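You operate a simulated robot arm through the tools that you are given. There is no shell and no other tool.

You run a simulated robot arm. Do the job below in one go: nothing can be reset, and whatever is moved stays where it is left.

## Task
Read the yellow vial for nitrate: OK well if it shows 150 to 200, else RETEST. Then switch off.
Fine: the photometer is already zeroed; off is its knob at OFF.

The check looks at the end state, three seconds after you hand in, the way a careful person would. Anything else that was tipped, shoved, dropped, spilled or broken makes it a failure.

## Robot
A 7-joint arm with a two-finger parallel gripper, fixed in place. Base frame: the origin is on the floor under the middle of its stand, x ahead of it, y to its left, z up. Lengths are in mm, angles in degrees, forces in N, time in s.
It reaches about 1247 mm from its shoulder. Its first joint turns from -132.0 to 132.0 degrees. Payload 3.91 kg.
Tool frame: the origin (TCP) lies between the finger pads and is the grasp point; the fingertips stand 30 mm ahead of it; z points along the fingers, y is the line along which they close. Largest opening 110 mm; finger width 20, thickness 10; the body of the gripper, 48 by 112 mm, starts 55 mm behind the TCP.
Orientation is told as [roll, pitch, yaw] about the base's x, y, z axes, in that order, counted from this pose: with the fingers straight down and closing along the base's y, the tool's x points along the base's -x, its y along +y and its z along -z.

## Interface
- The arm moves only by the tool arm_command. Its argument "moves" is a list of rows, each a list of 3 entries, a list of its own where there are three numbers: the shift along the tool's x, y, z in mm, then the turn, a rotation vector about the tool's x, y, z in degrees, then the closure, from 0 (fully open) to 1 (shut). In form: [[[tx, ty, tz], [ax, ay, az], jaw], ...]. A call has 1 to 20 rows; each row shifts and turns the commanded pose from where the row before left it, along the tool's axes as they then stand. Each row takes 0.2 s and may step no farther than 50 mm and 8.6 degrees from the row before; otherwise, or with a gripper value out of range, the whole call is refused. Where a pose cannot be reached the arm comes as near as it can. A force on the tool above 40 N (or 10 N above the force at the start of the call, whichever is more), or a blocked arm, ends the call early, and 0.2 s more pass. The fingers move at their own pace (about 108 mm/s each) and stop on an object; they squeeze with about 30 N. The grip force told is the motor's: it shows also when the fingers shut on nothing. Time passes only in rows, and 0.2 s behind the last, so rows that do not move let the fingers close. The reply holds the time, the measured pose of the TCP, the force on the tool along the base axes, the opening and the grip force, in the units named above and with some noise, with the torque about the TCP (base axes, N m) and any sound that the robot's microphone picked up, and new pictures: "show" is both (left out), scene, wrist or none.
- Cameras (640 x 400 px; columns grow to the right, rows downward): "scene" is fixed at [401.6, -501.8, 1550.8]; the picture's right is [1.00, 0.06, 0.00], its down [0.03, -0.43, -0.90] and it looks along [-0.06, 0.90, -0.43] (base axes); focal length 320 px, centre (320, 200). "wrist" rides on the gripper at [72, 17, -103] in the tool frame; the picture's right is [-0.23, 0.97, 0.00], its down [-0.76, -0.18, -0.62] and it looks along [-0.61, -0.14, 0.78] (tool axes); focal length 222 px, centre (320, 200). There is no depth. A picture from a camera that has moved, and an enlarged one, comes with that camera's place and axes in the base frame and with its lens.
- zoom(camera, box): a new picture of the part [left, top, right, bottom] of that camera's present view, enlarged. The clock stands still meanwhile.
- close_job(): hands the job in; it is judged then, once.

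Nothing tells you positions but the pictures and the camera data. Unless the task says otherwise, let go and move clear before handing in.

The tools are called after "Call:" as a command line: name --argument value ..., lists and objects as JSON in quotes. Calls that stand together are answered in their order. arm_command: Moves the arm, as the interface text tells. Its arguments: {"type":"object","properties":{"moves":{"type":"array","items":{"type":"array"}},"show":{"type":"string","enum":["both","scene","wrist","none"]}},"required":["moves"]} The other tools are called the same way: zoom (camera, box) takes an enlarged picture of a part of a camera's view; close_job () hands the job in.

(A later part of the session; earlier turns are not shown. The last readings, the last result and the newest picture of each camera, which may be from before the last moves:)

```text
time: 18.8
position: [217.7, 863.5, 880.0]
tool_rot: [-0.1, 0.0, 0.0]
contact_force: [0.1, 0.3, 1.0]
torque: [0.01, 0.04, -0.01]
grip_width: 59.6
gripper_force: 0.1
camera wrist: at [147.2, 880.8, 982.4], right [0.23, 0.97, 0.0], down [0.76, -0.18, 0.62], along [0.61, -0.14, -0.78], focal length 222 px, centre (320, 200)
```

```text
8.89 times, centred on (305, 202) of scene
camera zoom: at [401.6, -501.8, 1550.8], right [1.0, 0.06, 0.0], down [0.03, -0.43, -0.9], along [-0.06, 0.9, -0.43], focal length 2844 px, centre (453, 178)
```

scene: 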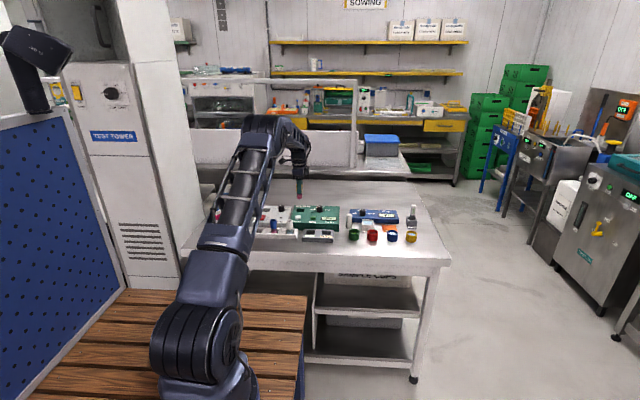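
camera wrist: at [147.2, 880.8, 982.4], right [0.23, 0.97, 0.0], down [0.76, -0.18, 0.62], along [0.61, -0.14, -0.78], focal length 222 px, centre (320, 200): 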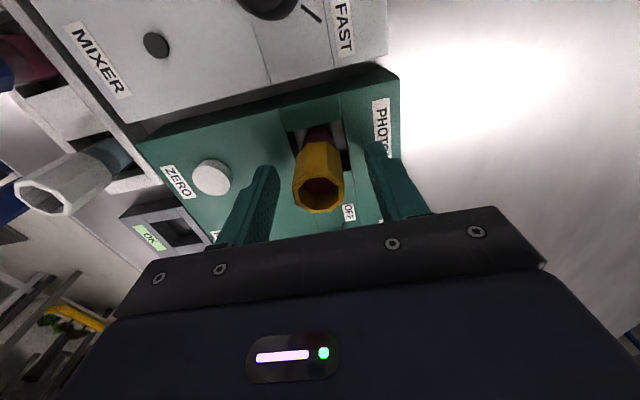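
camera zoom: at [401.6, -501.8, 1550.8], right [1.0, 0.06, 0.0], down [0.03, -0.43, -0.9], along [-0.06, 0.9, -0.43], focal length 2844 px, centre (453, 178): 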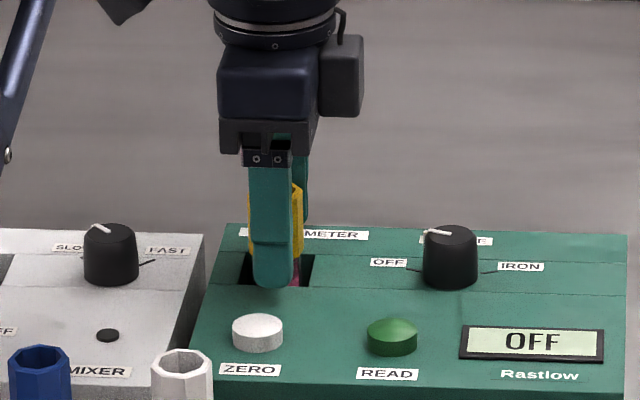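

The vial stands upright in the well. I'll rise clear and go above the knob.

Call:
arm_command --moves '[[[0, 0, -15], [0, 0, 0], 0.46], [[0, 0, -30], [0, 0, 0], 0.46], [[0, 0, -35], [0, 0, 0], 0.46], [[0, 0, -20], [0, 0, 0], 0.46], [[-30, -1, 0], [0, 0, 0], 0.46], [[-35, -1, 0], [0, 0, 0], 0.46], [[-30, 0, 0], [0, 0, 0], 0.3], [[0, 0, 0], [0, 0, 0], 0.3]]' --show "both"

Call:
zoom --camera "wrist" --box '[240, 0, 420, 200]'

Call:
zoom --camera "scene" --box '[275, 180, 335, 225]'

```text
time: 20.6
position: [312.8, 861.4, 978.6]
tool_rot: [0.0, 0.0, -0.1]
contact_force: [0.0, 0.2, -0.6]
torque: [0.02, 0.0, -0.03]
grip_width: 77.1
gripper_force: 0.0
camera wrist: at [241.8, 878.3, 1082.9], right [0.23, 0.97, 0.0], down [0.76, -0.18, 0.62], along [0.61, -0.14, -0.78], focal length 222 px, centre (320, 200)
```

scene: 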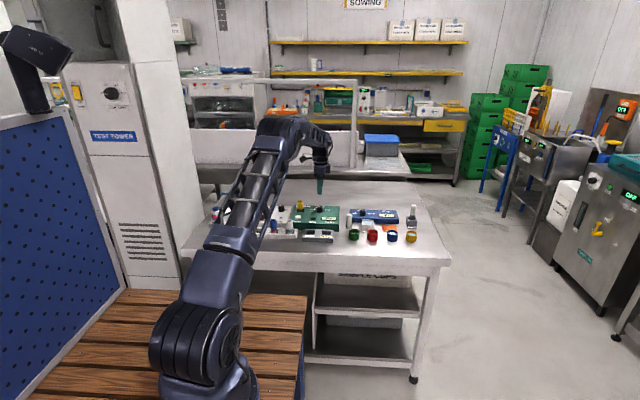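
wrist: 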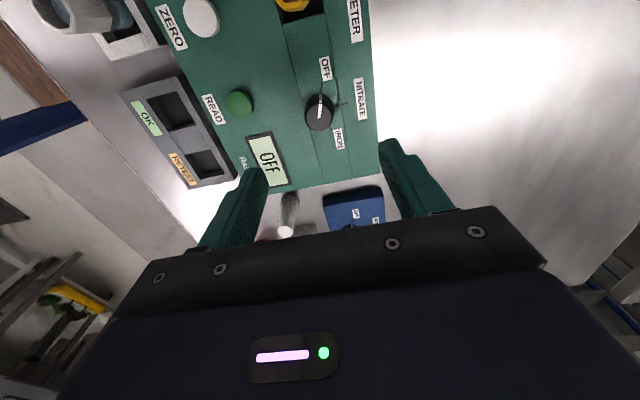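

```text
2.00 times, centred on (330, 100) of wrist
camera zoom: at [241.8, 878.3, 1082.9], right [0.23, 0.97, 0.0], down [0.76, -0.18, 0.62], along [0.61, -0.14, -0.78], focal length 444 px, centre (300, 400)
```

zoom: 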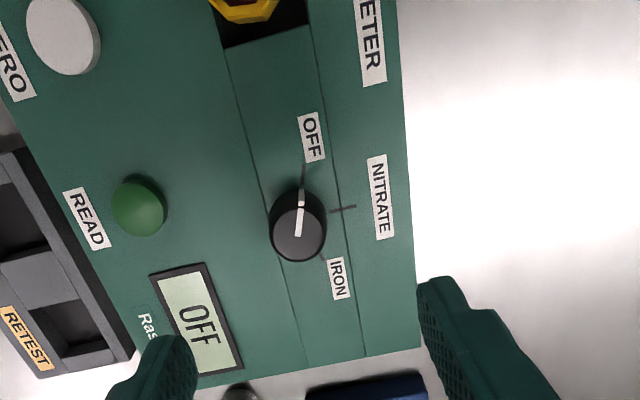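

```text
8.89 times, centred on (305, 202) of scene
camera zoom: at [401.6, -501.8, 1550.8], right [1.0, 0.06, 0.0], down [0.03, -0.43, -0.9], along [-0.06, 0.9, -0.43], focal length 2844 px, centre (453, 178)
```

zoom: 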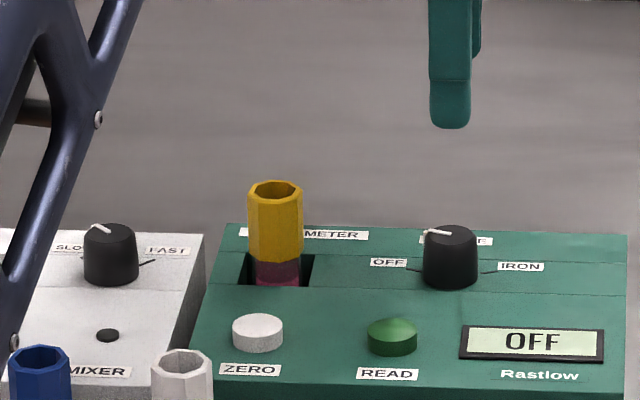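

Knob centre is about (312, 861). The OFF mark is about 70° counter-clockwise of NITRATE as seen from above. I'll pre-rotate the gripper −35° and look before gripping.

Call:
arm_command --moves '[[[0, 0, 0], [0, 0, -7], 0.46], [[0, 0, 0], [0, 0, -7], 0.46], [[0, 0, 15], [0, 0, -7], 0.46], [[0, 0, 15], [0, 0, -7], 0.46], [[0, 0, 20], [0, 0, -7], 0.46], [[0, 0, 0], [0, 0, 0], 0.46]]' --show "both"

Call:
zoom --camera "wrist" --box '[220, 40, 420, 220]'

Call:
zoom --camera "scene" --box '[275, 180, 345, 225]'

```text
time: 22.0
position: [314.5, 862.0, 928.2]
tool_rot: [0.1, 0.0, 34.9]
contact_force: [0.4, 0.0, 0.6]
torque: [-0.03, -0.01, 0.01]
grip_width: 59.2
gripper_force: 0.0
camera wrist: at [245.5, 834.0, 1032.6], right [-0.37, 0.93, 0.0], down [0.73, 0.29, 0.62], along [0.58, 0.23, -0.78], focal length 222 px, centre (320, 200)
```

scene: 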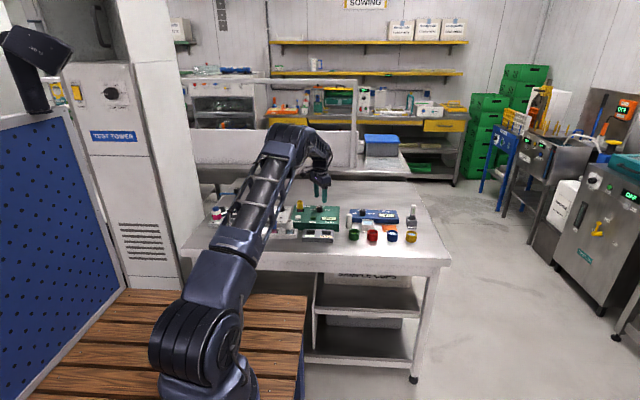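
wrist: 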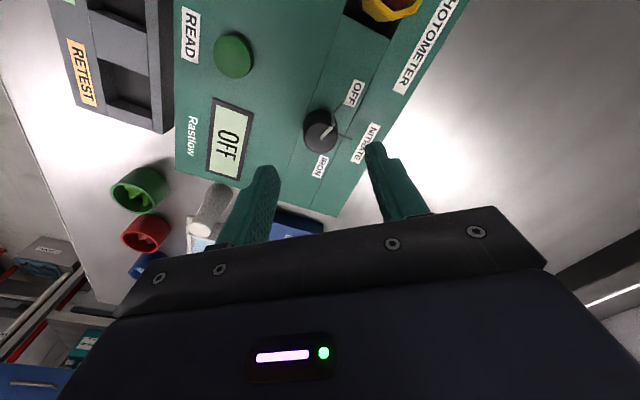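

```text
2.22 times, centred on (320, 130) of wrist
camera zoom: at [245.5, 834.0, 1032.6], right [-0.37, 0.93, 0.0], down [0.73, 0.29, 0.62], along [0.58, 0.23, -0.78], focal length 494 px, centre (320, 356)
```

zoom: 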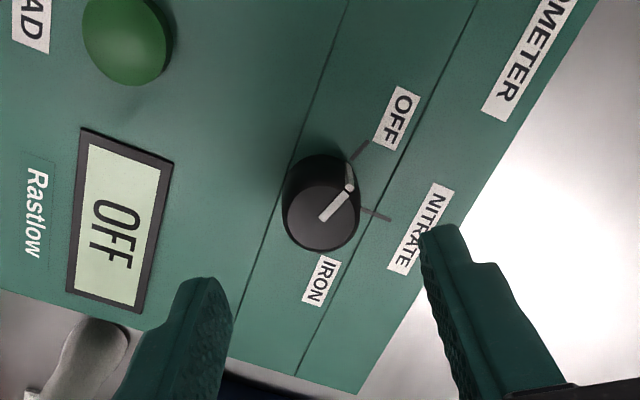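

```text
8.89 times, centred on (310, 202) of scene
camera zoom: at [401.6, -501.8, 1550.8], right [1.0, 0.06, 0.0], down [0.03, -0.43, -0.9], along [-0.06, 0.9, -0.43], focal length 2844 px, centre (409, 178)
```

zoom: 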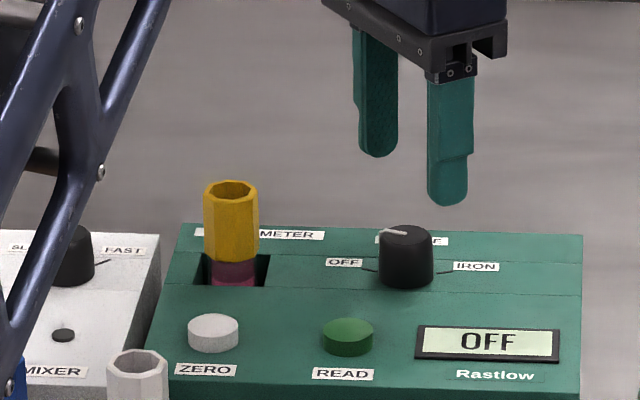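

The gripper is yawed +35°. Both views put the knob about 3 mm to −x of the TCP, so I'll correct that and descend around it.

Call:
arm_command --moves '[[[3, 0.9, 10], [0, 0, 0], 0.46], [[0, 0, 18], [0, 0, 0], 0.46], [[0, 0, 14], [0, 0, 0], 0.46], [[0, 0, 8], [0, 0, 0], 0.46], [[0, 0, 0], [0, 0, 0], 0.46]]' --show "both"

Call:
zoom --camera "wrist" --box '[220, 60, 420, 240]'

Call:
zoom --camera "scene" --box '[275, 180, 345, 225]'

```text
time: 23.2
position: [310.3, 861.9, 877.9]
tool_rot: [0.0, 0.0, 35.0]
contact_force: [-0.3, 0.3, -0.1]
torque: [0.02, -0.02, -0.04]
grip_width: 59.3
gripper_force: 0.0
camera wrist: at [242.8, 833.2, 982.0], right [-0.37, 0.93, 0.0], down [0.73, 0.29, 0.62], along [0.58, 0.23, -0.78], focal length 222 px, centre (320, 200)
```

scene: 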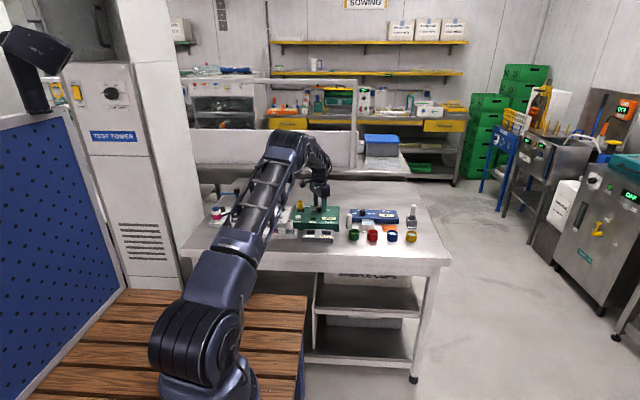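
wrist: 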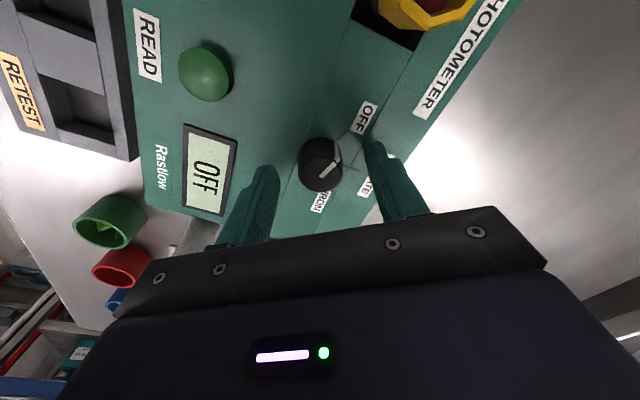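

```text
2.22 times, centred on (320, 150) of wrist
camera zoom: at [242.8, 833.2, 982.0], right [-0.37, 0.93, 0.0], down [0.73, 0.29, 0.62], along [0.58, 0.23, -0.78], focal length 494 px, centre (320, 311)
```

zoom: 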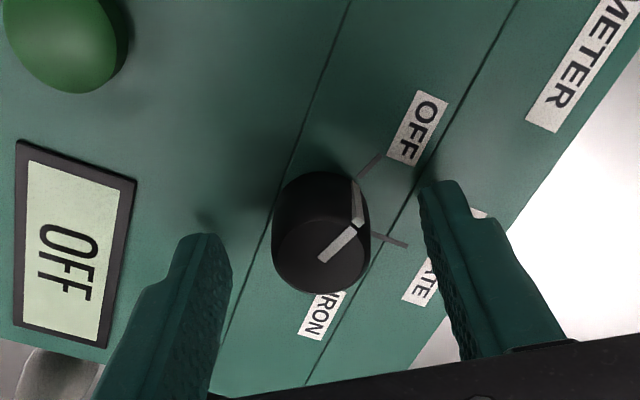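

```text
8.89 times, centred on (310, 202) of scene
camera zoom: at [401.6, -501.8, 1550.8], right [1.0, 0.06, 0.0], down [0.03, -0.43, -0.9], along [-0.06, 0.9, -0.43], focal length 2844 px, centre (409, 178)
```

zoom: 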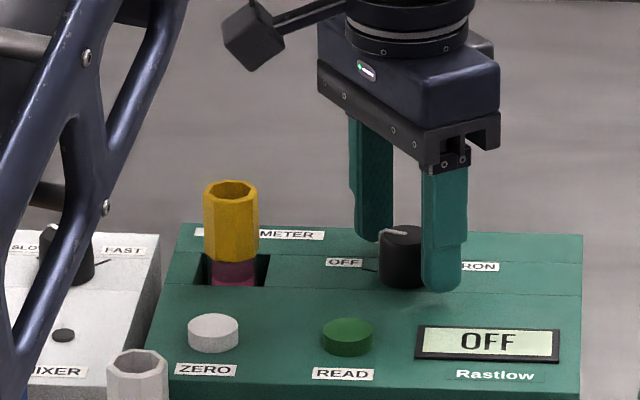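

Nearly concentric. One more small correction, then I'll close on the knob.

Call:
arm_command --moves '[[[1.5, 0.6, 2], [0, 0, 0], 0.46], [[0, 0, 0], [0, 0, 0], 0.65], [[0, 0, 0], [0, 0, 0], 0.85], [[0, 0, 0], [0, 0, 0], 1], [[0, 0, 0], [0, 0, 0], 1]]' --show "wrist"

Call:
zoom --camera "wrist" --box '[220, 60, 420, 240]'

Call:
zoom --camera "scene" --box '[275, 180, 345, 225]'

```text
time: 24.4
position: [309.6, 860.0, 877.0]
tool_rot: [0.0, 0.1, 34.9]
contact_force: [0.1, -3.6, -0.1]
torque: [-0.09, -0.05, -0.02]
grip_width: 29.0
gripper_force: 44.8
camera wrist: at [241.4, 832.7, 980.3], right [-0.37, 0.93, 0.0], down [0.73, 0.29, 0.62], along [0.58, 0.23, -0.78], focal length 222 px, centre (320, 200)
```

wrist: 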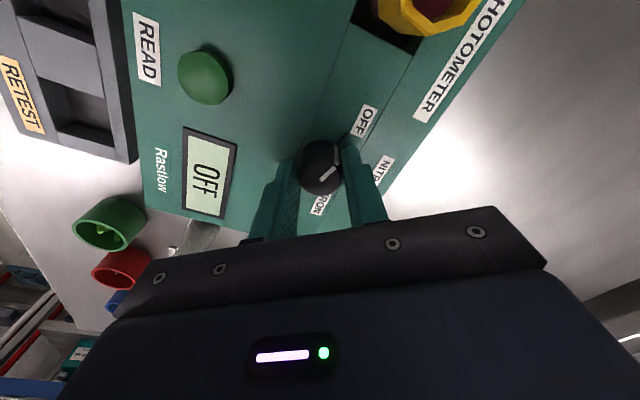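

```text
2.22 times, centred on (320, 150) of wrist
camera zoom: at [241.4, 832.7, 980.3], right [-0.37, 0.93, 0.0], down [0.73, 0.29, 0.62], along [0.58, 0.23, -0.78], focal length 494 px, centre (320, 311)
```

zoom: 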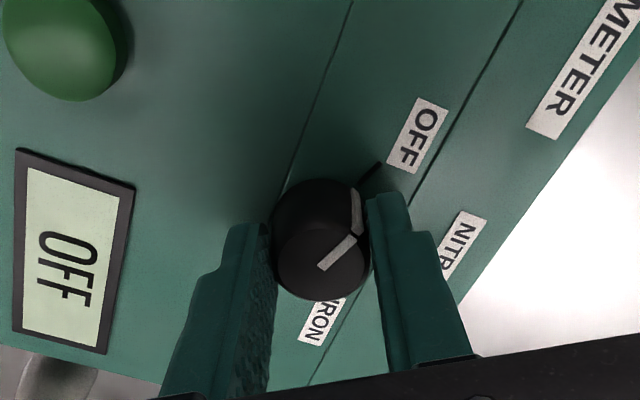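

```text
8.89 times, centred on (310, 202) of scene
camera zoom: at [401.6, -501.8, 1550.8], right [1.0, 0.06, 0.0], down [0.03, -0.43, -0.9], along [-0.06, 0.9, -0.43], focal length 2844 px, centre (409, 178)
```

zoom: 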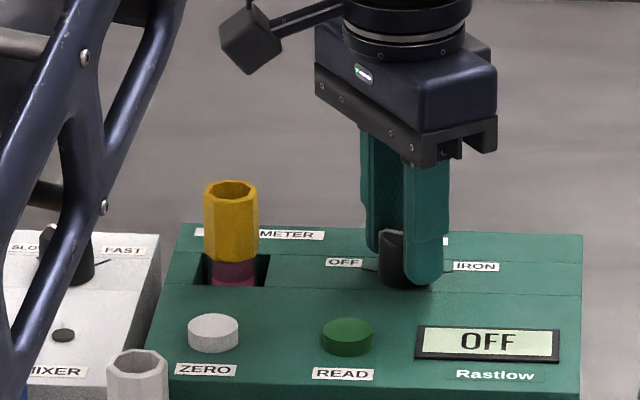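

The knob is held at 29 mm with little side force. I'll turn clockwise (from above) by 35° first and check.

Call:
arm_command --moves '[[[0, 0, 0], [0, 0, 5], 1], [[0, 0, 0], [0, 0, 7.5], 1], [[0, 0, 0], [0, 0, 7.5], 1], [[0, 0, 0], [0, 0, 7.5], 1], [[0, 0, 0], [0, 0, 7.5], 1], [[0, 0, 0], [0, 0, 0], 1]]' --show "wrist"

Call:
zoom --camera "wrist" --box '[220, 60, 420, 240]'

Call:
zoom --camera "scene" --box '[275, 180, 345, 225]'

```text
time: 25.8
position: [308.7, 861.0, 876.5]
tool_rot: [0.0, -0.1, -0.1]
contact_force: [3.0, 5.9, -3.7]
torque: [0.23, -0.07, 0.02]
grip_width: 28.7
gripper_force: 44.9
camera wrist: at [237.8, 878.0, 980.4], right [0.23, 0.97, 0.0], down [0.76, -0.18, 0.62], along [0.61, -0.14, -0.78], focal length 222 px, centre (320, 200)
```

wrist: 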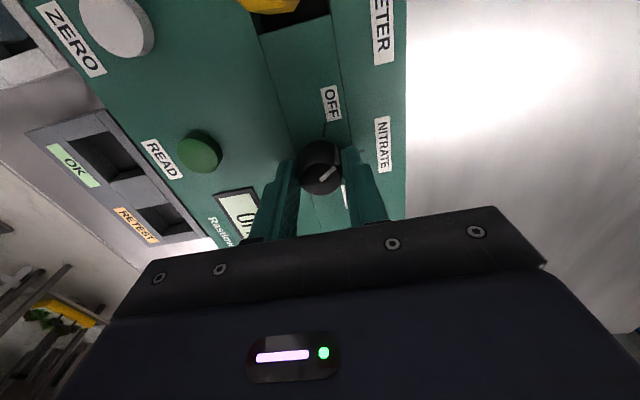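

```text
2.22 times, centred on (320, 150) of wrist
camera zoom: at [237.8, 878.0, 980.4], right [0.23, 0.97, 0.0], down [0.76, -0.18, 0.62], along [0.61, -0.14, -0.78], focal length 494 px, centre (320, 311)
```

zoom: 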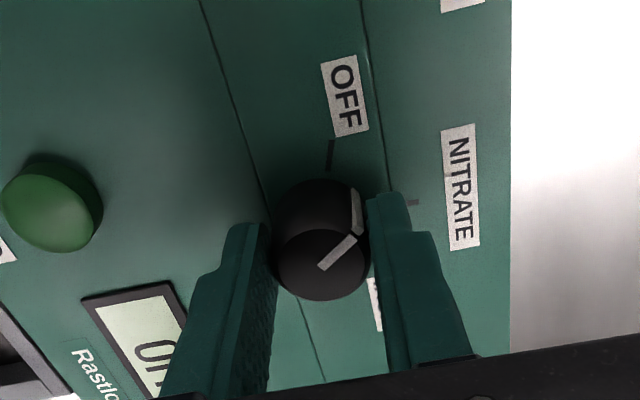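

```text
8.89 times, centred on (310, 202) of scene
camera zoom: at [401.6, -501.8, 1550.8], right [1.0, 0.06, 0.0], down [0.03, -0.43, -0.9], along [-0.06, 0.9, -0.43], focal length 2844 px, centre (409, 178)
```

zoom: 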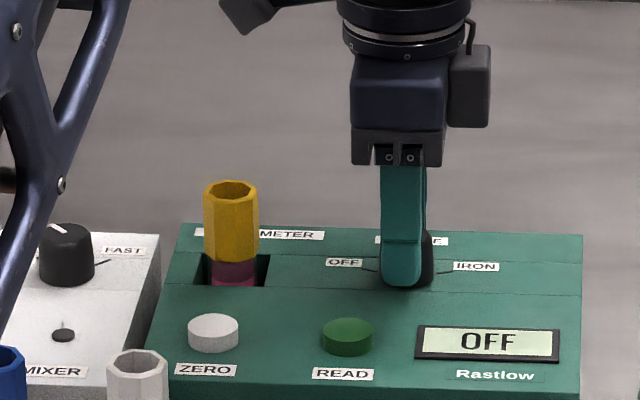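

The knob turned with the gripper. Another 35° to NITRATE.

Call:
arm_command --moves '[[[0, 0, 0], [0, 0, 7.5], 1], [[0, 0, 0], [0, 0, 7.5], 1], [[0, 0, 0], [0, 0, 7.5], 1], [[0, 0, 0], [0, 0, 7.5], 1], [[0, 0, 0], [0, 0, 5], 1], [[0, 0, 0], [0, 0, 0], 1]]' --show "wrist"

Call:
zoom --camera "wrist" --box '[220, 60, 420, 240]'

Call:
zoom --camera "scene" --box '[275, 180, 345, 225]'

```text
time: 27.2
position: [309.1, 860.8, 878.3]
tool_rot: [0.1, 0.1, -35.1]
contact_force: [11.8, 27.9, -6.1]
torque: [0.91, -0.46, 0.05]
grip_width: 29.2
gripper_force: 44.6
camera wrist: at [260.8, 917.0, 980.4], right [0.75, 0.67, 0.0], down [0.52, -0.58, 0.62], along [0.42, -0.46, -0.78], focal length 222 px, centre (320, 200)
```

wrist: 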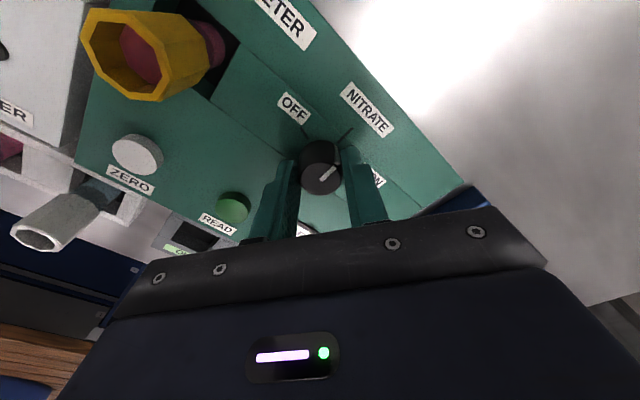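

```text
2.22 times, centred on (320, 150) of wrist
camera zoom: at [260.8, 917.0, 980.4], right [0.75, 0.67, 0.0], down [0.52, -0.58, 0.62], along [0.42, -0.46, -0.78], focal length 494 px, centre (320, 311)
```

zoom: 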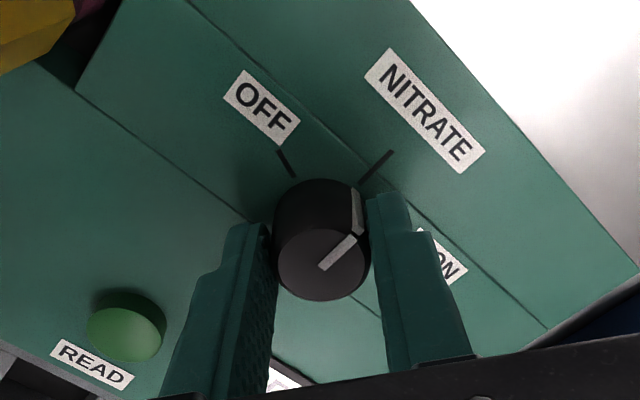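

```text
8.89 times, centred on (310, 202) of scene
camera zoom: at [401.6, -501.8, 1550.8], right [1.0, 0.06, 0.0], down [0.03, -0.43, -0.9], along [-0.06, 0.9, -0.43], focal length 2844 px, centre (409, 178)
```

zoom: 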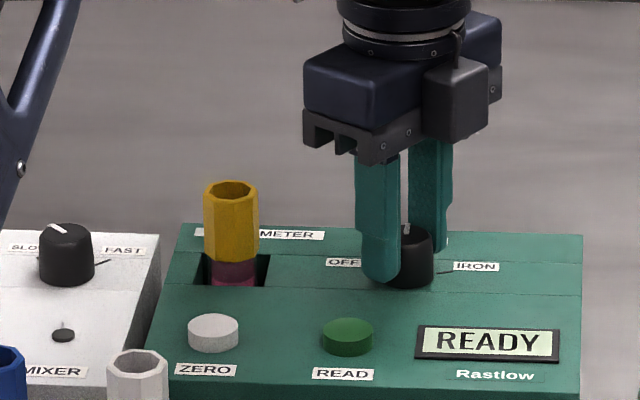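

The photometer shows READY with the pointer at NITRATE. There is some side load along the closing direction, so I'll ease toward it, open and rise.

Call:
arm_command --moves '[[[0, 1, 0], [0, 0, 0], 1], [[0, 0, 0], [0, 0, 0], 1]]' --show "none"

```text
time: 27.8
position: [309.0, 862.6, 878.0]
tool_rot: [0.0, 0.1, -34.9]
contact_force: [8.4, 17.0, 2.0]
torque: [0.48, -0.17, 0.03]
grip_width: 28.9
gripper_force: 45.6
```

Call:
arm_command --moves '[[[0, 1.2, 0], [0, 0, 0], 1], [[0, 0, 0], [0, 0, 0], 0.9], [[0, 0, 0], [0, 0, 0], 0.7], [[0, 0, 0], [0, 0, 0], 0.5], [[0, 0, 0], [0, 0, 0], 0.46], [[0, 0, -20], [0, 0, 0], 0.46], [[0, 0, -30], [0, 0, 0], 0.46], [[0, 0, -20], [0, 0, 0], 0.46], [[0, 0, 0], [0, 0, 0], 0.46]]' --show "wrist"

Call:
zoom --camera "wrist" --box '[220, 40, 420, 220]'

Call:
zoom --camera "scene" --box '[275, 180, 345, 225]'

```text
time: 29.8
position: [311.8, 860.8, 947.3]
tool_rot: [0.0, 0.0, -35.1]
contact_force: [-0.1, -0.6, 0.4]
torque: [-0.04, -0.01, 0.03]
grip_width: 59.5
gripper_force: 0.1
camera wrist: at [262.2, 917.2, 1050.2], right [0.75, 0.67, 0.0], down [0.52, -0.58, 0.62], along [0.42, -0.46, -0.78], focal length 222 px, centre (320, 200)
```

wrist: 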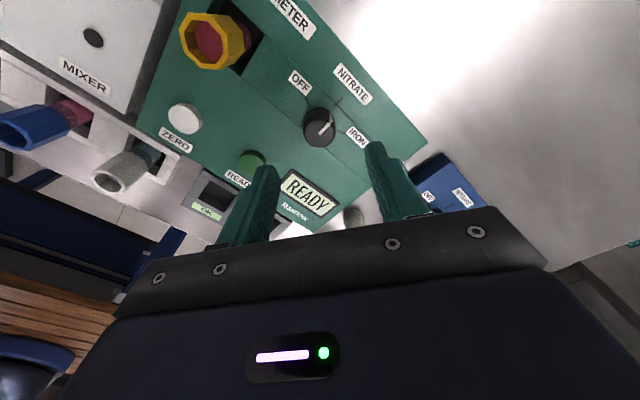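

```text
2.22 times, centred on (320, 130) of wrist
camera zoom: at [262.2, 917.2, 1050.2], right [0.75, 0.67, 0.0], down [0.52, -0.58, 0.62], along [0.42, -0.46, -0.78], focal length 494 px, centre (320, 356)
```

zoom: 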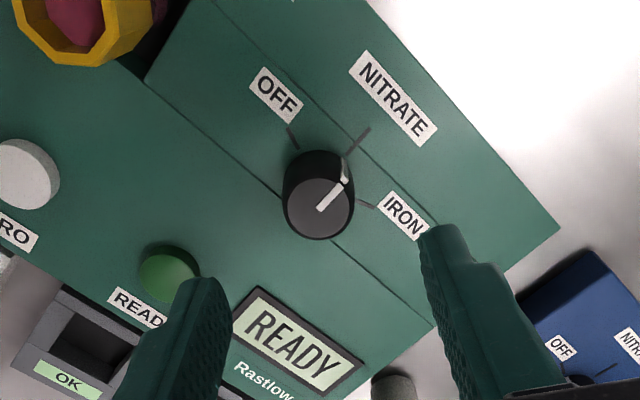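

```text
8.89 times, centred on (310, 202) of scene
camera zoom: at [401.6, -501.8, 1550.8], right [1.0, 0.06, 0.0], down [0.03, -0.43, -0.9], along [-0.06, 0.9, -0.43], focal length 2844 px, centre (409, 178)
```

zoom: 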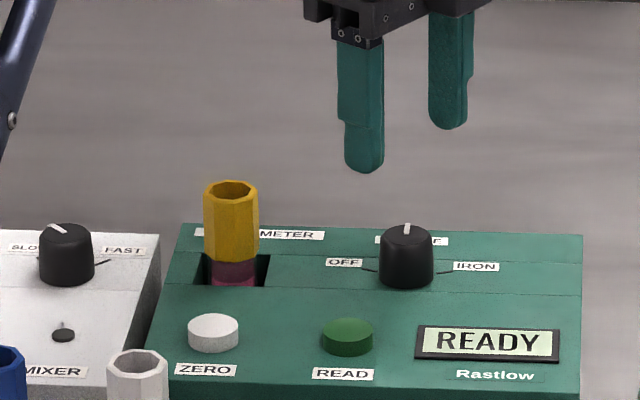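

The knob is on NITRATE and the display reads READY. I'll turn the gripper back to yaw 0, close it and hover over READ.

Call:
arm_command --moves '[[[0, 0, 0], [0, 0, -7], 0.46], [[0, 0, 0], [0, 0, -7], 0.6], [[0, 0, 0], [0, 0, -7], 0.8], [[0, 0, 0], [0, 0, -7], 1], [[0, 0, 0], [0, 0, -7], 1], [[8.6, -25.7, 0], [0, 0, 0], 1], [[8.6, -25.7, 0], [0, 0, 0], 1], [[8.6, -25.7, 0], [0, 0, 0], 1], [[0, 0, 25], [0, 0, 0], 1], [[0, 0, 15], [0, 0, 0], 1], [[0, 0, 0], [0, 0, 0], 1]]' --show "both"

Call:
zoom --camera "wrist" --box '[220, 60, 420, 240]'

Call:
zoom --camera "scene" --box '[275, 180, 345, 225]'

```text
time: 32.2
position: [284.7, 785.6, 906.7]
tool_rot: [0.0, 0.0, 0.1]
contact_force: [0.4, -0.5, 0.4]
torque: [-0.02, 0.03, -0.02]
grip_width: 0.3
gripper_force: 29.9
camera wrist: at [213.1, 801.9, 1010.1], right [0.23, 0.97, 0.0], down [0.76, -0.18, 0.62], along [0.61, -0.14, -0.78], focal length 222 px, centre (320, 200)
```

scene: 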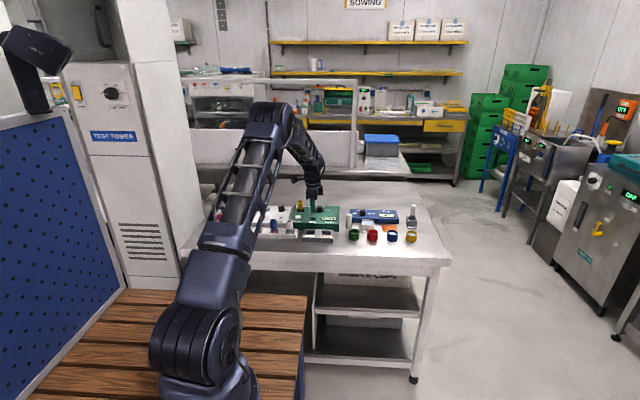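
wrist: 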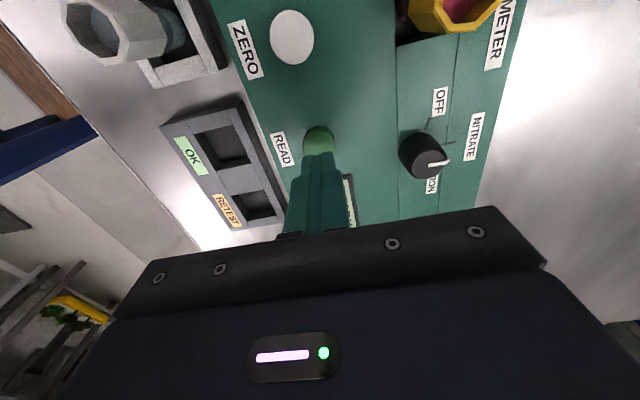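

```text
2.22 times, centred on (320, 150) of wrist
camera zoom: at [213.1, 801.9, 1010.1], right [0.23, 0.97, 0.0], down [0.76, -0.18, 0.62], along [0.61, -0.14, -0.78], focal length 494 px, centre (320, 311)
```

zoom: 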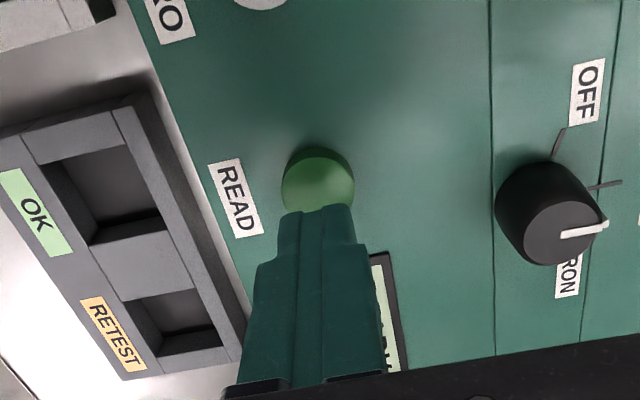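

```text
8.89 times, centred on (310, 202) of scene
camera zoom: at [401.6, -501.8, 1550.8], right [1.0, 0.06, 0.0], down [0.03, -0.43, -0.9], along [-0.06, 0.9, -0.43], focal length 2844 px, centre (409, 178)
```

zoom: 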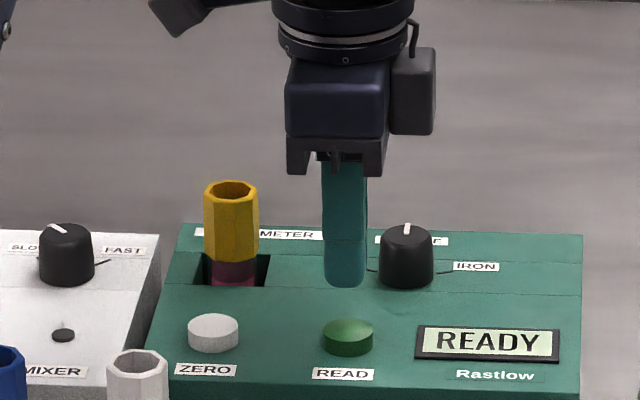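

The closed fingertips are over READ. Descending to just above it, then pressing in small steps.

Call:
arm_command --moves '[[[1, 0.2, 14], [0, 0, 0], 1], [[0, 0, 10], [0, 0, 0], 1], [[0, 0, 2], [0, 0, 0], 1], [[0, 0, 2], [0, 0, 0], 1], [[0, 0, 0], [0, 0, 0], 1]]' --show "none"

Call:
zoom --camera "scene" --box '[275, 180, 345, 225]'

```text
time: 33.4
position: [282.7, 784.5, 879.6]
tool_rot: [-0.1, 0.0, 0.0]
contact_force: [0.7, 0.2, 0.2]
torque: [0.02, 0.02, -0.02]
grip_width: 0.0
gripper_force: 29.7
```

```text
8.89 times, centred on (310, 202) of scene
camera zoom: at [401.6, -501.8, 1550.8], right [1.0, 0.06, 0.0], down [0.03, -0.43, -0.9], along [-0.06, 0.9, -0.43], focal length 2844 px, centre (409, 178)
```

zoom: 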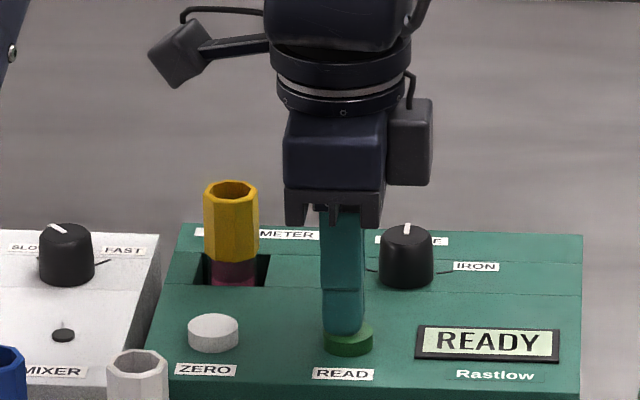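

Call:
arm_command --moves '[[[-0.8, 0, 1.5], [0, 0, 0], 1], [[0, 0, 1.5], [0, 0, 0], 1], [[0, 0, 0], [0, 0, 0], 1]]' --show "none"

Call:
zoom --camera "scene" --box '[275, 180, 345, 225]'

```text
time: 34.2
position: [284.2, 786.2, 877.5]
tool_rot: [0.1, 0.0, 0.0]
contact_force: [-1.1, -0.2, 2.8]
torque: [0.0, 0.01, 0.0]
grip_width: 0.0
gripper_force: 30.2
heard: click
```

```text
8.89 times, centred on (310, 202) of scene
camera zoom: at [401.6, -501.8, 1550.8], right [1.0, 0.06, 0.0], down [0.03, -0.43, -0.9], along [-0.06, 0.9, -0.43], focal length 2844 px, centre (409, 178)
```

zoom: 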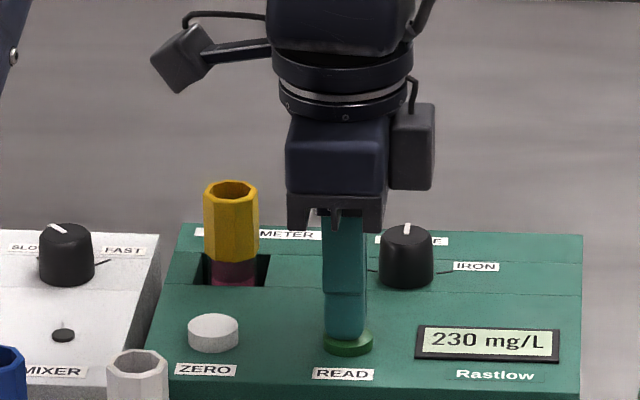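

A click, and the display shows 230 mg/L. I'll lift off the button and confirm that the reading is stable.

Call:
arm_command --moves '[[[0, 0, -10], [0, 0, 0], 1], [[0, 0, -25], [0, 0, 0], 1], [[0, 0, -35], [0, 0, 0], 1], [[0, 0, -35], [0, 0, 0], 1], [[0, 0, 0], [0, 0, 0], 1]]' --show "wrist"

Call:
zoom --camera "scene" --box '[305, 205, 345, 230]'

Call:
zoom --camera "scene" --box '[275, 180, 345, 225]'

```text
time: 35.4
position: [284.6, 785.5, 981.5]
tool_rot: [0.0, 0.0, 0.0]
contact_force: [-0.2, -0.1, 0.1]
torque: [0.02, -0.04, 0.02]
grip_width: 0.0
gripper_force: 29.6
camera wrist: at [213.1, 802.5, 1084.8], right [0.23, 0.97, 0.0], down [0.76, -0.18, 0.62], along [0.61, -0.14, -0.78], focal length 222 px, centre (320, 200)
```

wrist: 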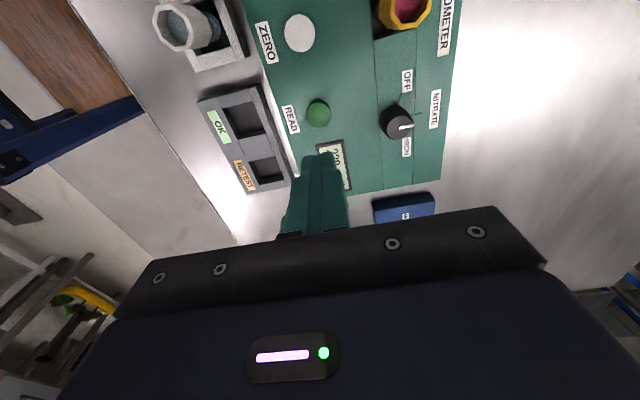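

```text
16.00 times, centred on (325, 218) of scene
camera zoom: at [401.6, -501.8, 1550.8], right [1.0, 0.06, 0.0], down [0.03, -0.43, -0.9], along [-0.06, 0.9, -0.43], focal length 5120 px, centre (240, -80)
```

zoom: 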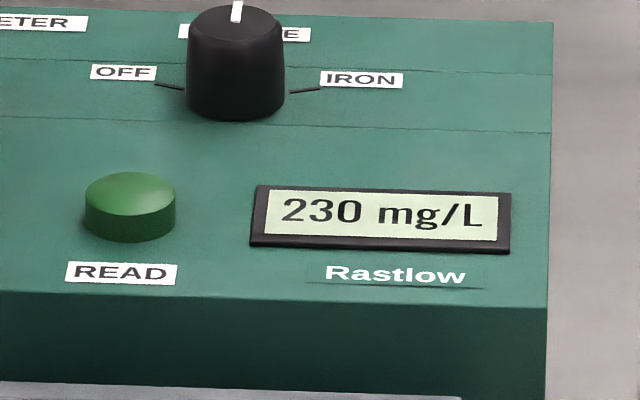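

```text
8.89 times, centred on (310, 202) of scene
camera zoom: at [401.6, -501.8, 1550.8], right [1.0, 0.06, 0.0], down [0.03, -0.43, -0.9], along [-0.06, 0.9, -0.43], focal length 2844 px, centre (409, 178)
```

zoom: 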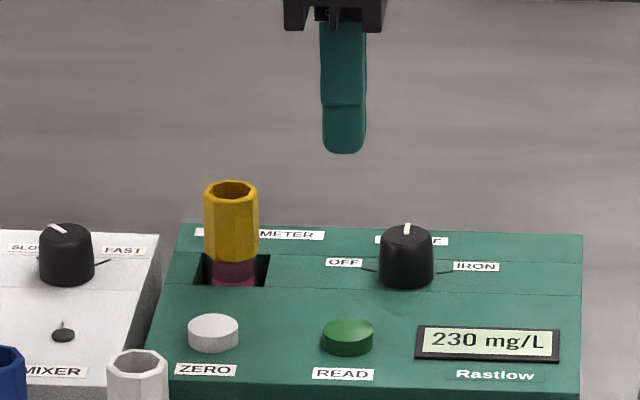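

The reading is steady at 230 mg/L, outside 150 to 200, so the vial goes to RETEST. I'll go back over the vial with the jaws at about 60 mm.

Call:
arm_command --moves '[[[22, 26, 0], [0, 0, 0], 0.8], [[23, 26, 0], [0, 0, 0], 0.6], [[22, 26, 0], [0, 0, 0], 0.46], [[0, 0, 20], [0, 0, 0], 0.46], [[0, 0, 20], [0, 0, 0], 0.46], [[0, 0, 10], [0, 0, 0], 0.46], [[0, 0, 0], [0, 0, 0], 0.46]]' --show "wrist"

Call:
zoom --camera "wrist" --box '[240, 60, 400, 220]'

Call:
zoom --camera "scene" --box '[275, 180, 345, 225]'

```text
time: 37.0
position: [217.7, 863.0, 931.0]
tool_rot: [0.0, 0.0, 0.0]
contact_force: [0.2, -0.4, 0.0]
torque: [0.01, -0.04, 0.01]
grip_width: 59.6
gripper_force: 0.1
camera wrist: at [146.1, 880.2, 1034.4], right [0.23, 0.97, 0.0], down [0.76, -0.18, 0.62], along [0.61, -0.14, -0.78], focal length 222 px, centre (320, 200)
```

wrist: 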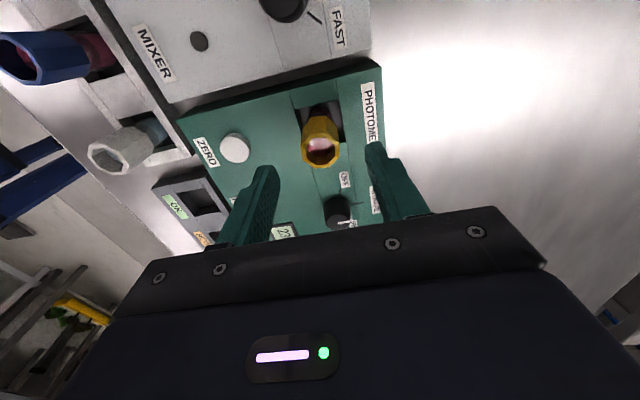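

```text
2.50 times, centred on (320, 140) of wrist
camera zoom: at [146.1, 880.2, 1034.4], right [0.23, 0.97, 0.0], down [0.76, -0.18, 0.62], along [0.61, -0.14, -0.78], focal length 555 px, centre (320, 350)
```

zoom: 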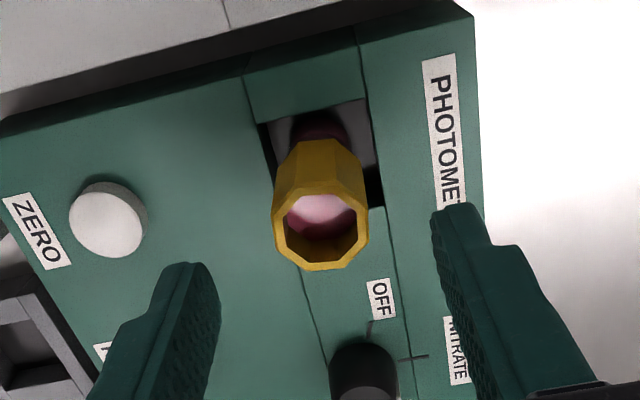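

```text
8.89 times, centred on (310, 202) of scene
camera zoom: at [401.6, -501.8, 1550.8], right [1.0, 0.06, 0.0], down [0.03, -0.43, -0.9], along [-0.06, 0.9, -0.43], focal length 2844 px, centre (409, 178)
```

zoom: 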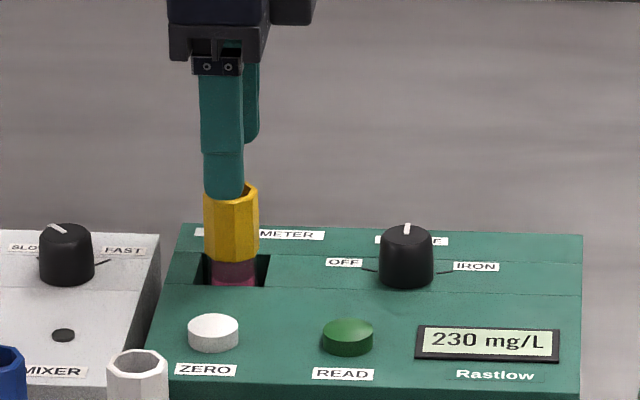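

Aligned on the cap. Descending to the same grip height and closing.

Call:
arm_command --moves '[[[0, 0, 20], [0, 0, 0], 0.46], [[0, 0, 18], [0, 0, 0], 0.46], [[0, 0, 12.5], [0, 0, 0], 0.46], [[0, 0, 0], [0, 0, 0], 0.46], [[0, 0, 0], [0, 0, 0], 0.7], [[0, 0, 0], [0, 0, 0], 1], [[0, 0, 0], [0, 0, 0], 1], [[0, 0, 0], [0, 0, 0], 1]]' --show "wrist"

Call:
zoom --camera "scene" --box '[275, 180, 345, 225]'

```text
time: 38.8
position: [217.2, 861.9, 881.2]
tool_rot: [0.0, 0.0, 0.0]
contact_force: [-0.2, 0.8, 0.1]
torque: [0.02, 0.0, -0.01]
grip_width: 27.1
gripper_force: 29.9
camera wrist: at [145.8, 880.6, 984.4], right [0.23, 0.97, 0.0], down [0.76, -0.18, 0.62], along [0.61, -0.14, -0.78], focal length 222 px, centre (320, 200)
```

wrist: 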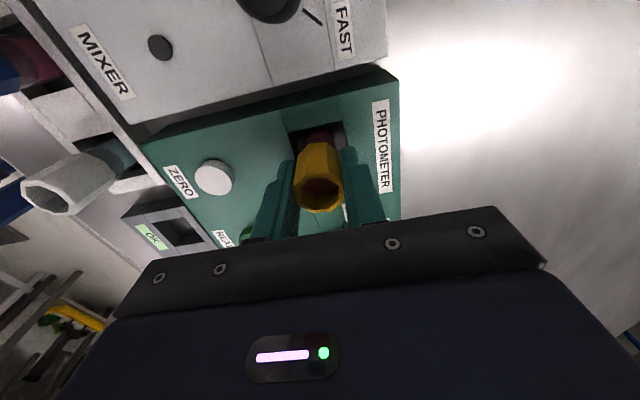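

```text
8.89 times, centred on (310, 202) of scene
camera zoom: at [401.6, -501.8, 1550.8], right [1.0, 0.06, 0.0], down [0.03, -0.43, -0.9], along [-0.06, 0.9, -0.43], focal length 2844 px, centre (409, 178)
```

zoom: 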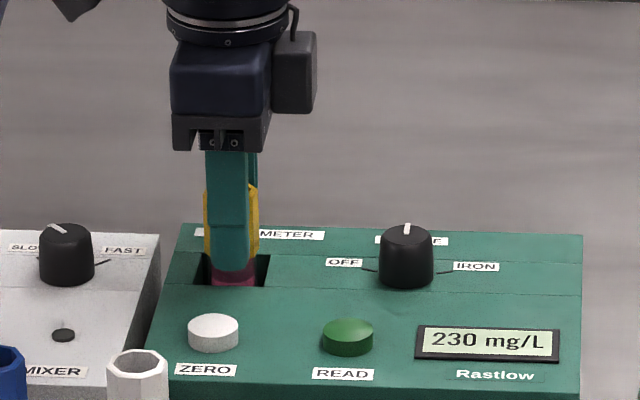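

Gripped at 27.1 mm, and the display still shows 230 mg/L. Lifting and carrying the vial to above RETEST.

Call:
arm_command --moves '[[[0, 0, -10], [0, 0, 0], 1], [[0, 0, -20], [0, 0, 0], 1], [[0, 0, -25], [0, 0, 0], 1], [[0, 0, -25], [0, 0, 0], 1], [[0, 0, -10], [0, 0, 0], 1], [[-11, -14, 0], [0, 0, 0], 1], [[-22, -28, 0], [0, 0, 0], 1], [[-22, -28, 0], [0, 0, 0], 1], [[-22, -28, 0], [0, 0, 0], 1], [[-22, -28, 0], [0, 0, 0], 1], [[-22, -28, 0], [0, 0, 0], 1], [[-12, -14, 0], [0, 0, 0], 1], [[0, 0, 0], [0, 0, 0], 1], [[0, 0, 0], [0, 0, 0], 1]]' --show "both"

Call:
zoom --camera "wrist" --box '[220, 40, 400, 220]'

Call:
zoom --camera "scene" --box '[275, 190, 355, 245]'

```text
time: 41.8
position: [350.2, 695.1, 971.2]
tool_rot: [0.0, 0.0, 0.0]
contact_force: [-0.6, 0.7, -1.0]
torque: [0.0, 0.01, -0.03]
grip_width: 27.1
gripper_force: 30.1
camera wrist: at [279.5, 712.2, 1074.5], right [0.23, 0.97, 0.0], down [0.76, -0.18, 0.62], along [0.61, -0.14, -0.78], focal length 222 px, centre (320, 200)
```

scene: 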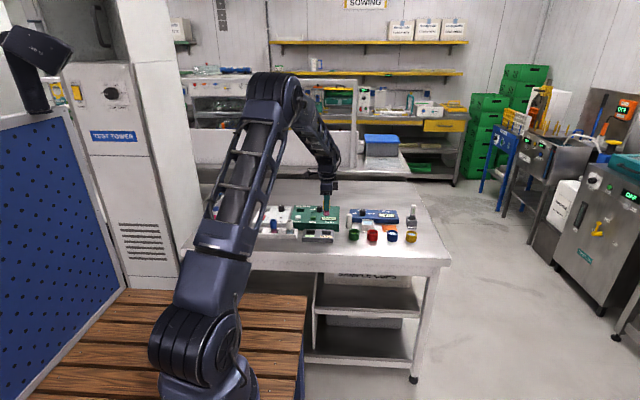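
wrist: 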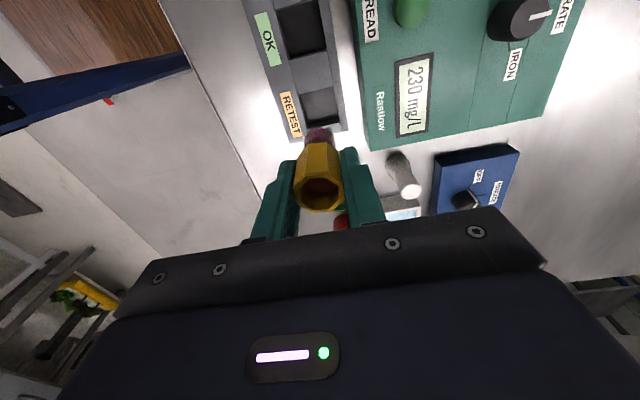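

```text
2.22 times, centred on (310, 130) of wrist
camera zoom: at [279.5, 712.2, 1074.5], right [0.23, 0.97, 0.0], down [0.76, -0.18, 0.62], along [0.61, -0.14, -0.78], focal length 494 px, centre (342, 356)
```

zoom: 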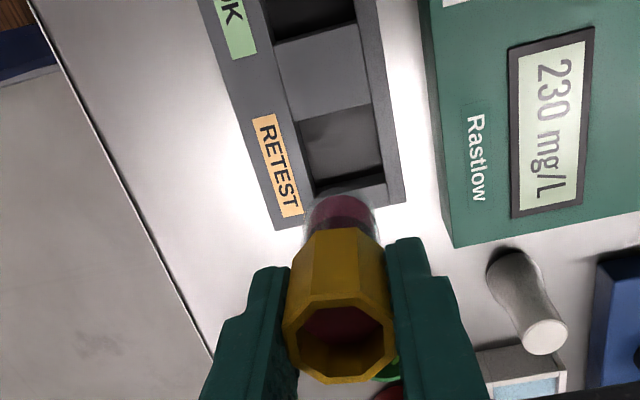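

```text
7.27 times, centred on (315, 218) of scene
camera zoom: at [401.6, -501.8, 1550.8], right [1.0, 0.06, 0.0], down [0.03, -0.43, -0.9], along [-0.06, 0.9, -0.43], focal length 2327 px, centre (356, 73)
```

zoom: 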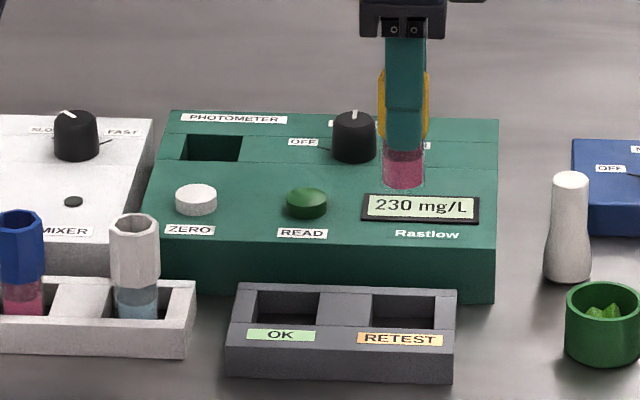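

RETEST is directly below, with its opening centred within about 1 mm of the vial in both views. Lowering to just above the opening.

Call:
arm_command --moves '[[[-0.5, 0, 20], [0, 0, 0], 1], [[0, 0, 25], [0, 0, 0], 1], [[0, 0, 20], [0, 0, 0], 1], [[0, 0, 15], [0, 0, 0], 1], [[0, 0, 0], [0, 0, 0], 1]]' --show "wrist"

Call:
zoom --camera "wrist" --box '[240, 60, 400, 220]'

Call:
zoom --camera "scene" --box '[275, 190, 355, 245]'

```text
time: 43.0
position: [350.7, 694.7, 890.4]
tool_rot: [0.0, 0.1, 0.0]
contact_force: [-0.8, 0.3, -1.1]
torque: [0.0, -0.03, -0.01]
grip_width: 27.1
gripper_force: 29.9
camera wrist: at [279.7, 712.5, 993.3], right [0.23, 0.97, 0.0], down [0.76, -0.18, 0.62], along [0.61, -0.14, -0.78], focal length 222 px, centre (320, 200)
```

wrist: 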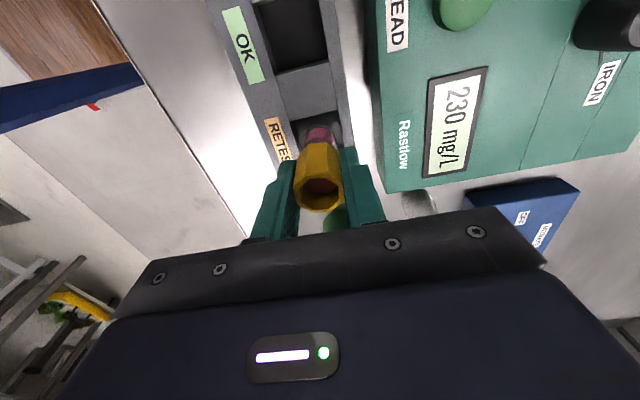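

```text
2.50 times, centred on (320, 140) of wrist
camera zoom: at [279.7, 712.5, 993.3], right [0.23, 0.97, 0.0], down [0.76, -0.18, 0.62], along [0.61, -0.14, -0.78], focal length 555 px, centre (320, 350)
```

zoom: 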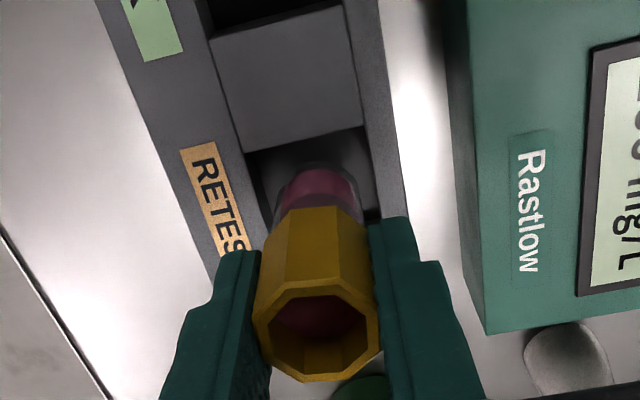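

```text
7.27 times, centred on (315, 218) of scene
camera zoom: at [401.6, -501.8, 1550.8], right [1.0, 0.06, 0.0], down [0.03, -0.43, -0.9], along [-0.06, 0.9, -0.43], focal length 2327 px, centre (356, 73)
```

zoom: 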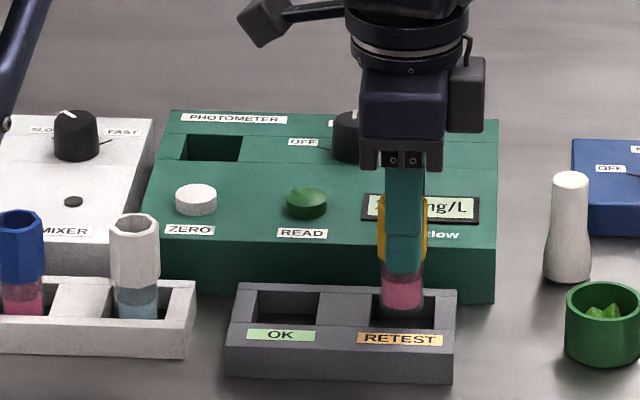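

The vial is entering the RETEST opening and is centred. Continuing down gently.

Call:
arm_command --moves '[[[0, 0, 5], [0, 0, 0], 1], [[0, 0, 5], [0, 0, 0], 1], [[0, 0, 4], [0, 0, 0], 1], [[0, 0, 2], [0, 0, 0], 1], [[0, 0, 0], [0, 0, 0], 1]]' --show "none"

Call:
zoom --camera "scene" --box '[295, 195, 345, 245]'

Call:
zoom --camera "wrist" --box '[240, 60, 400, 220]'

```text
time: 44.2
position: [349.9, 696.5, 874.4]
tool_rot: [0.0, 0.0, -0.1]
contact_force: [0.3, -0.5, -0.3]
torque: [0.01, 0.0, 0.0]
grip_width: 27.0
gripper_force: 30.7
```

```text
8.00 times, centred on (320, 220) of scene
camera zoom: at [401.6, -501.8, 1550.8], right [1.0, 0.06, 0.0], down [0.03, -0.43, -0.9], along [-0.06, 0.9, -0.43], focal length 2560 px, centre (320, 40)
```

zoom: 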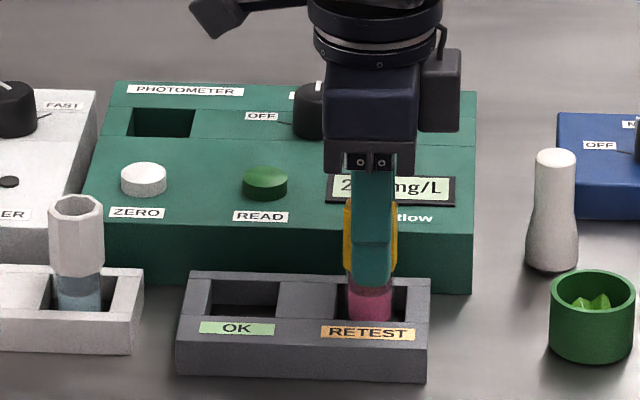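

```text
2.50 times, centred on (320, 140) of wrist
camera zoom: at [279.6, 712.6, 978.0], right [0.23, 0.97, 0.0], down [0.76, -0.18, 0.62], along [0.61, -0.14, -0.78], focal length 555 px, centre (320, 350)
```

zoom: 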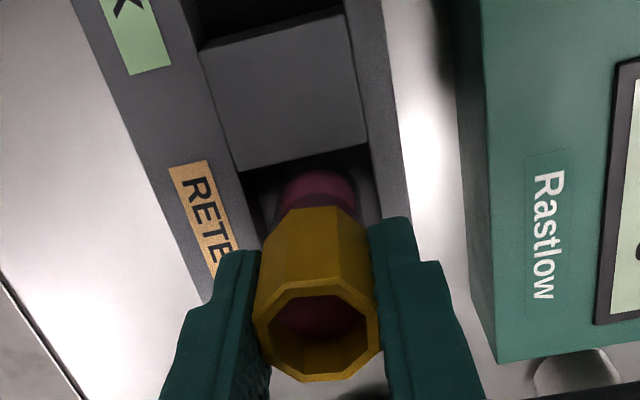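

Call:
arm_command --moves '[[[0, 0, 1.5], [0, 0, 0], 1], [[0, 0, 1.5], [0, 0, 0], 1], [[0, 0, 1], [0, 0, 0], 1], [[0, 0, 0], [0, 0, 0], 1]]' --show "none"

```text
time: 45.2
position: [350.3, 695.0, 871.8]
tool_rot: [0.0, 0.0, 0.0]
contact_force: [-0.4, -0.2, -0.8]
torque: [0.01, -0.02, 0.01]
grip_width: 27.1
gripper_force: 29.7
```

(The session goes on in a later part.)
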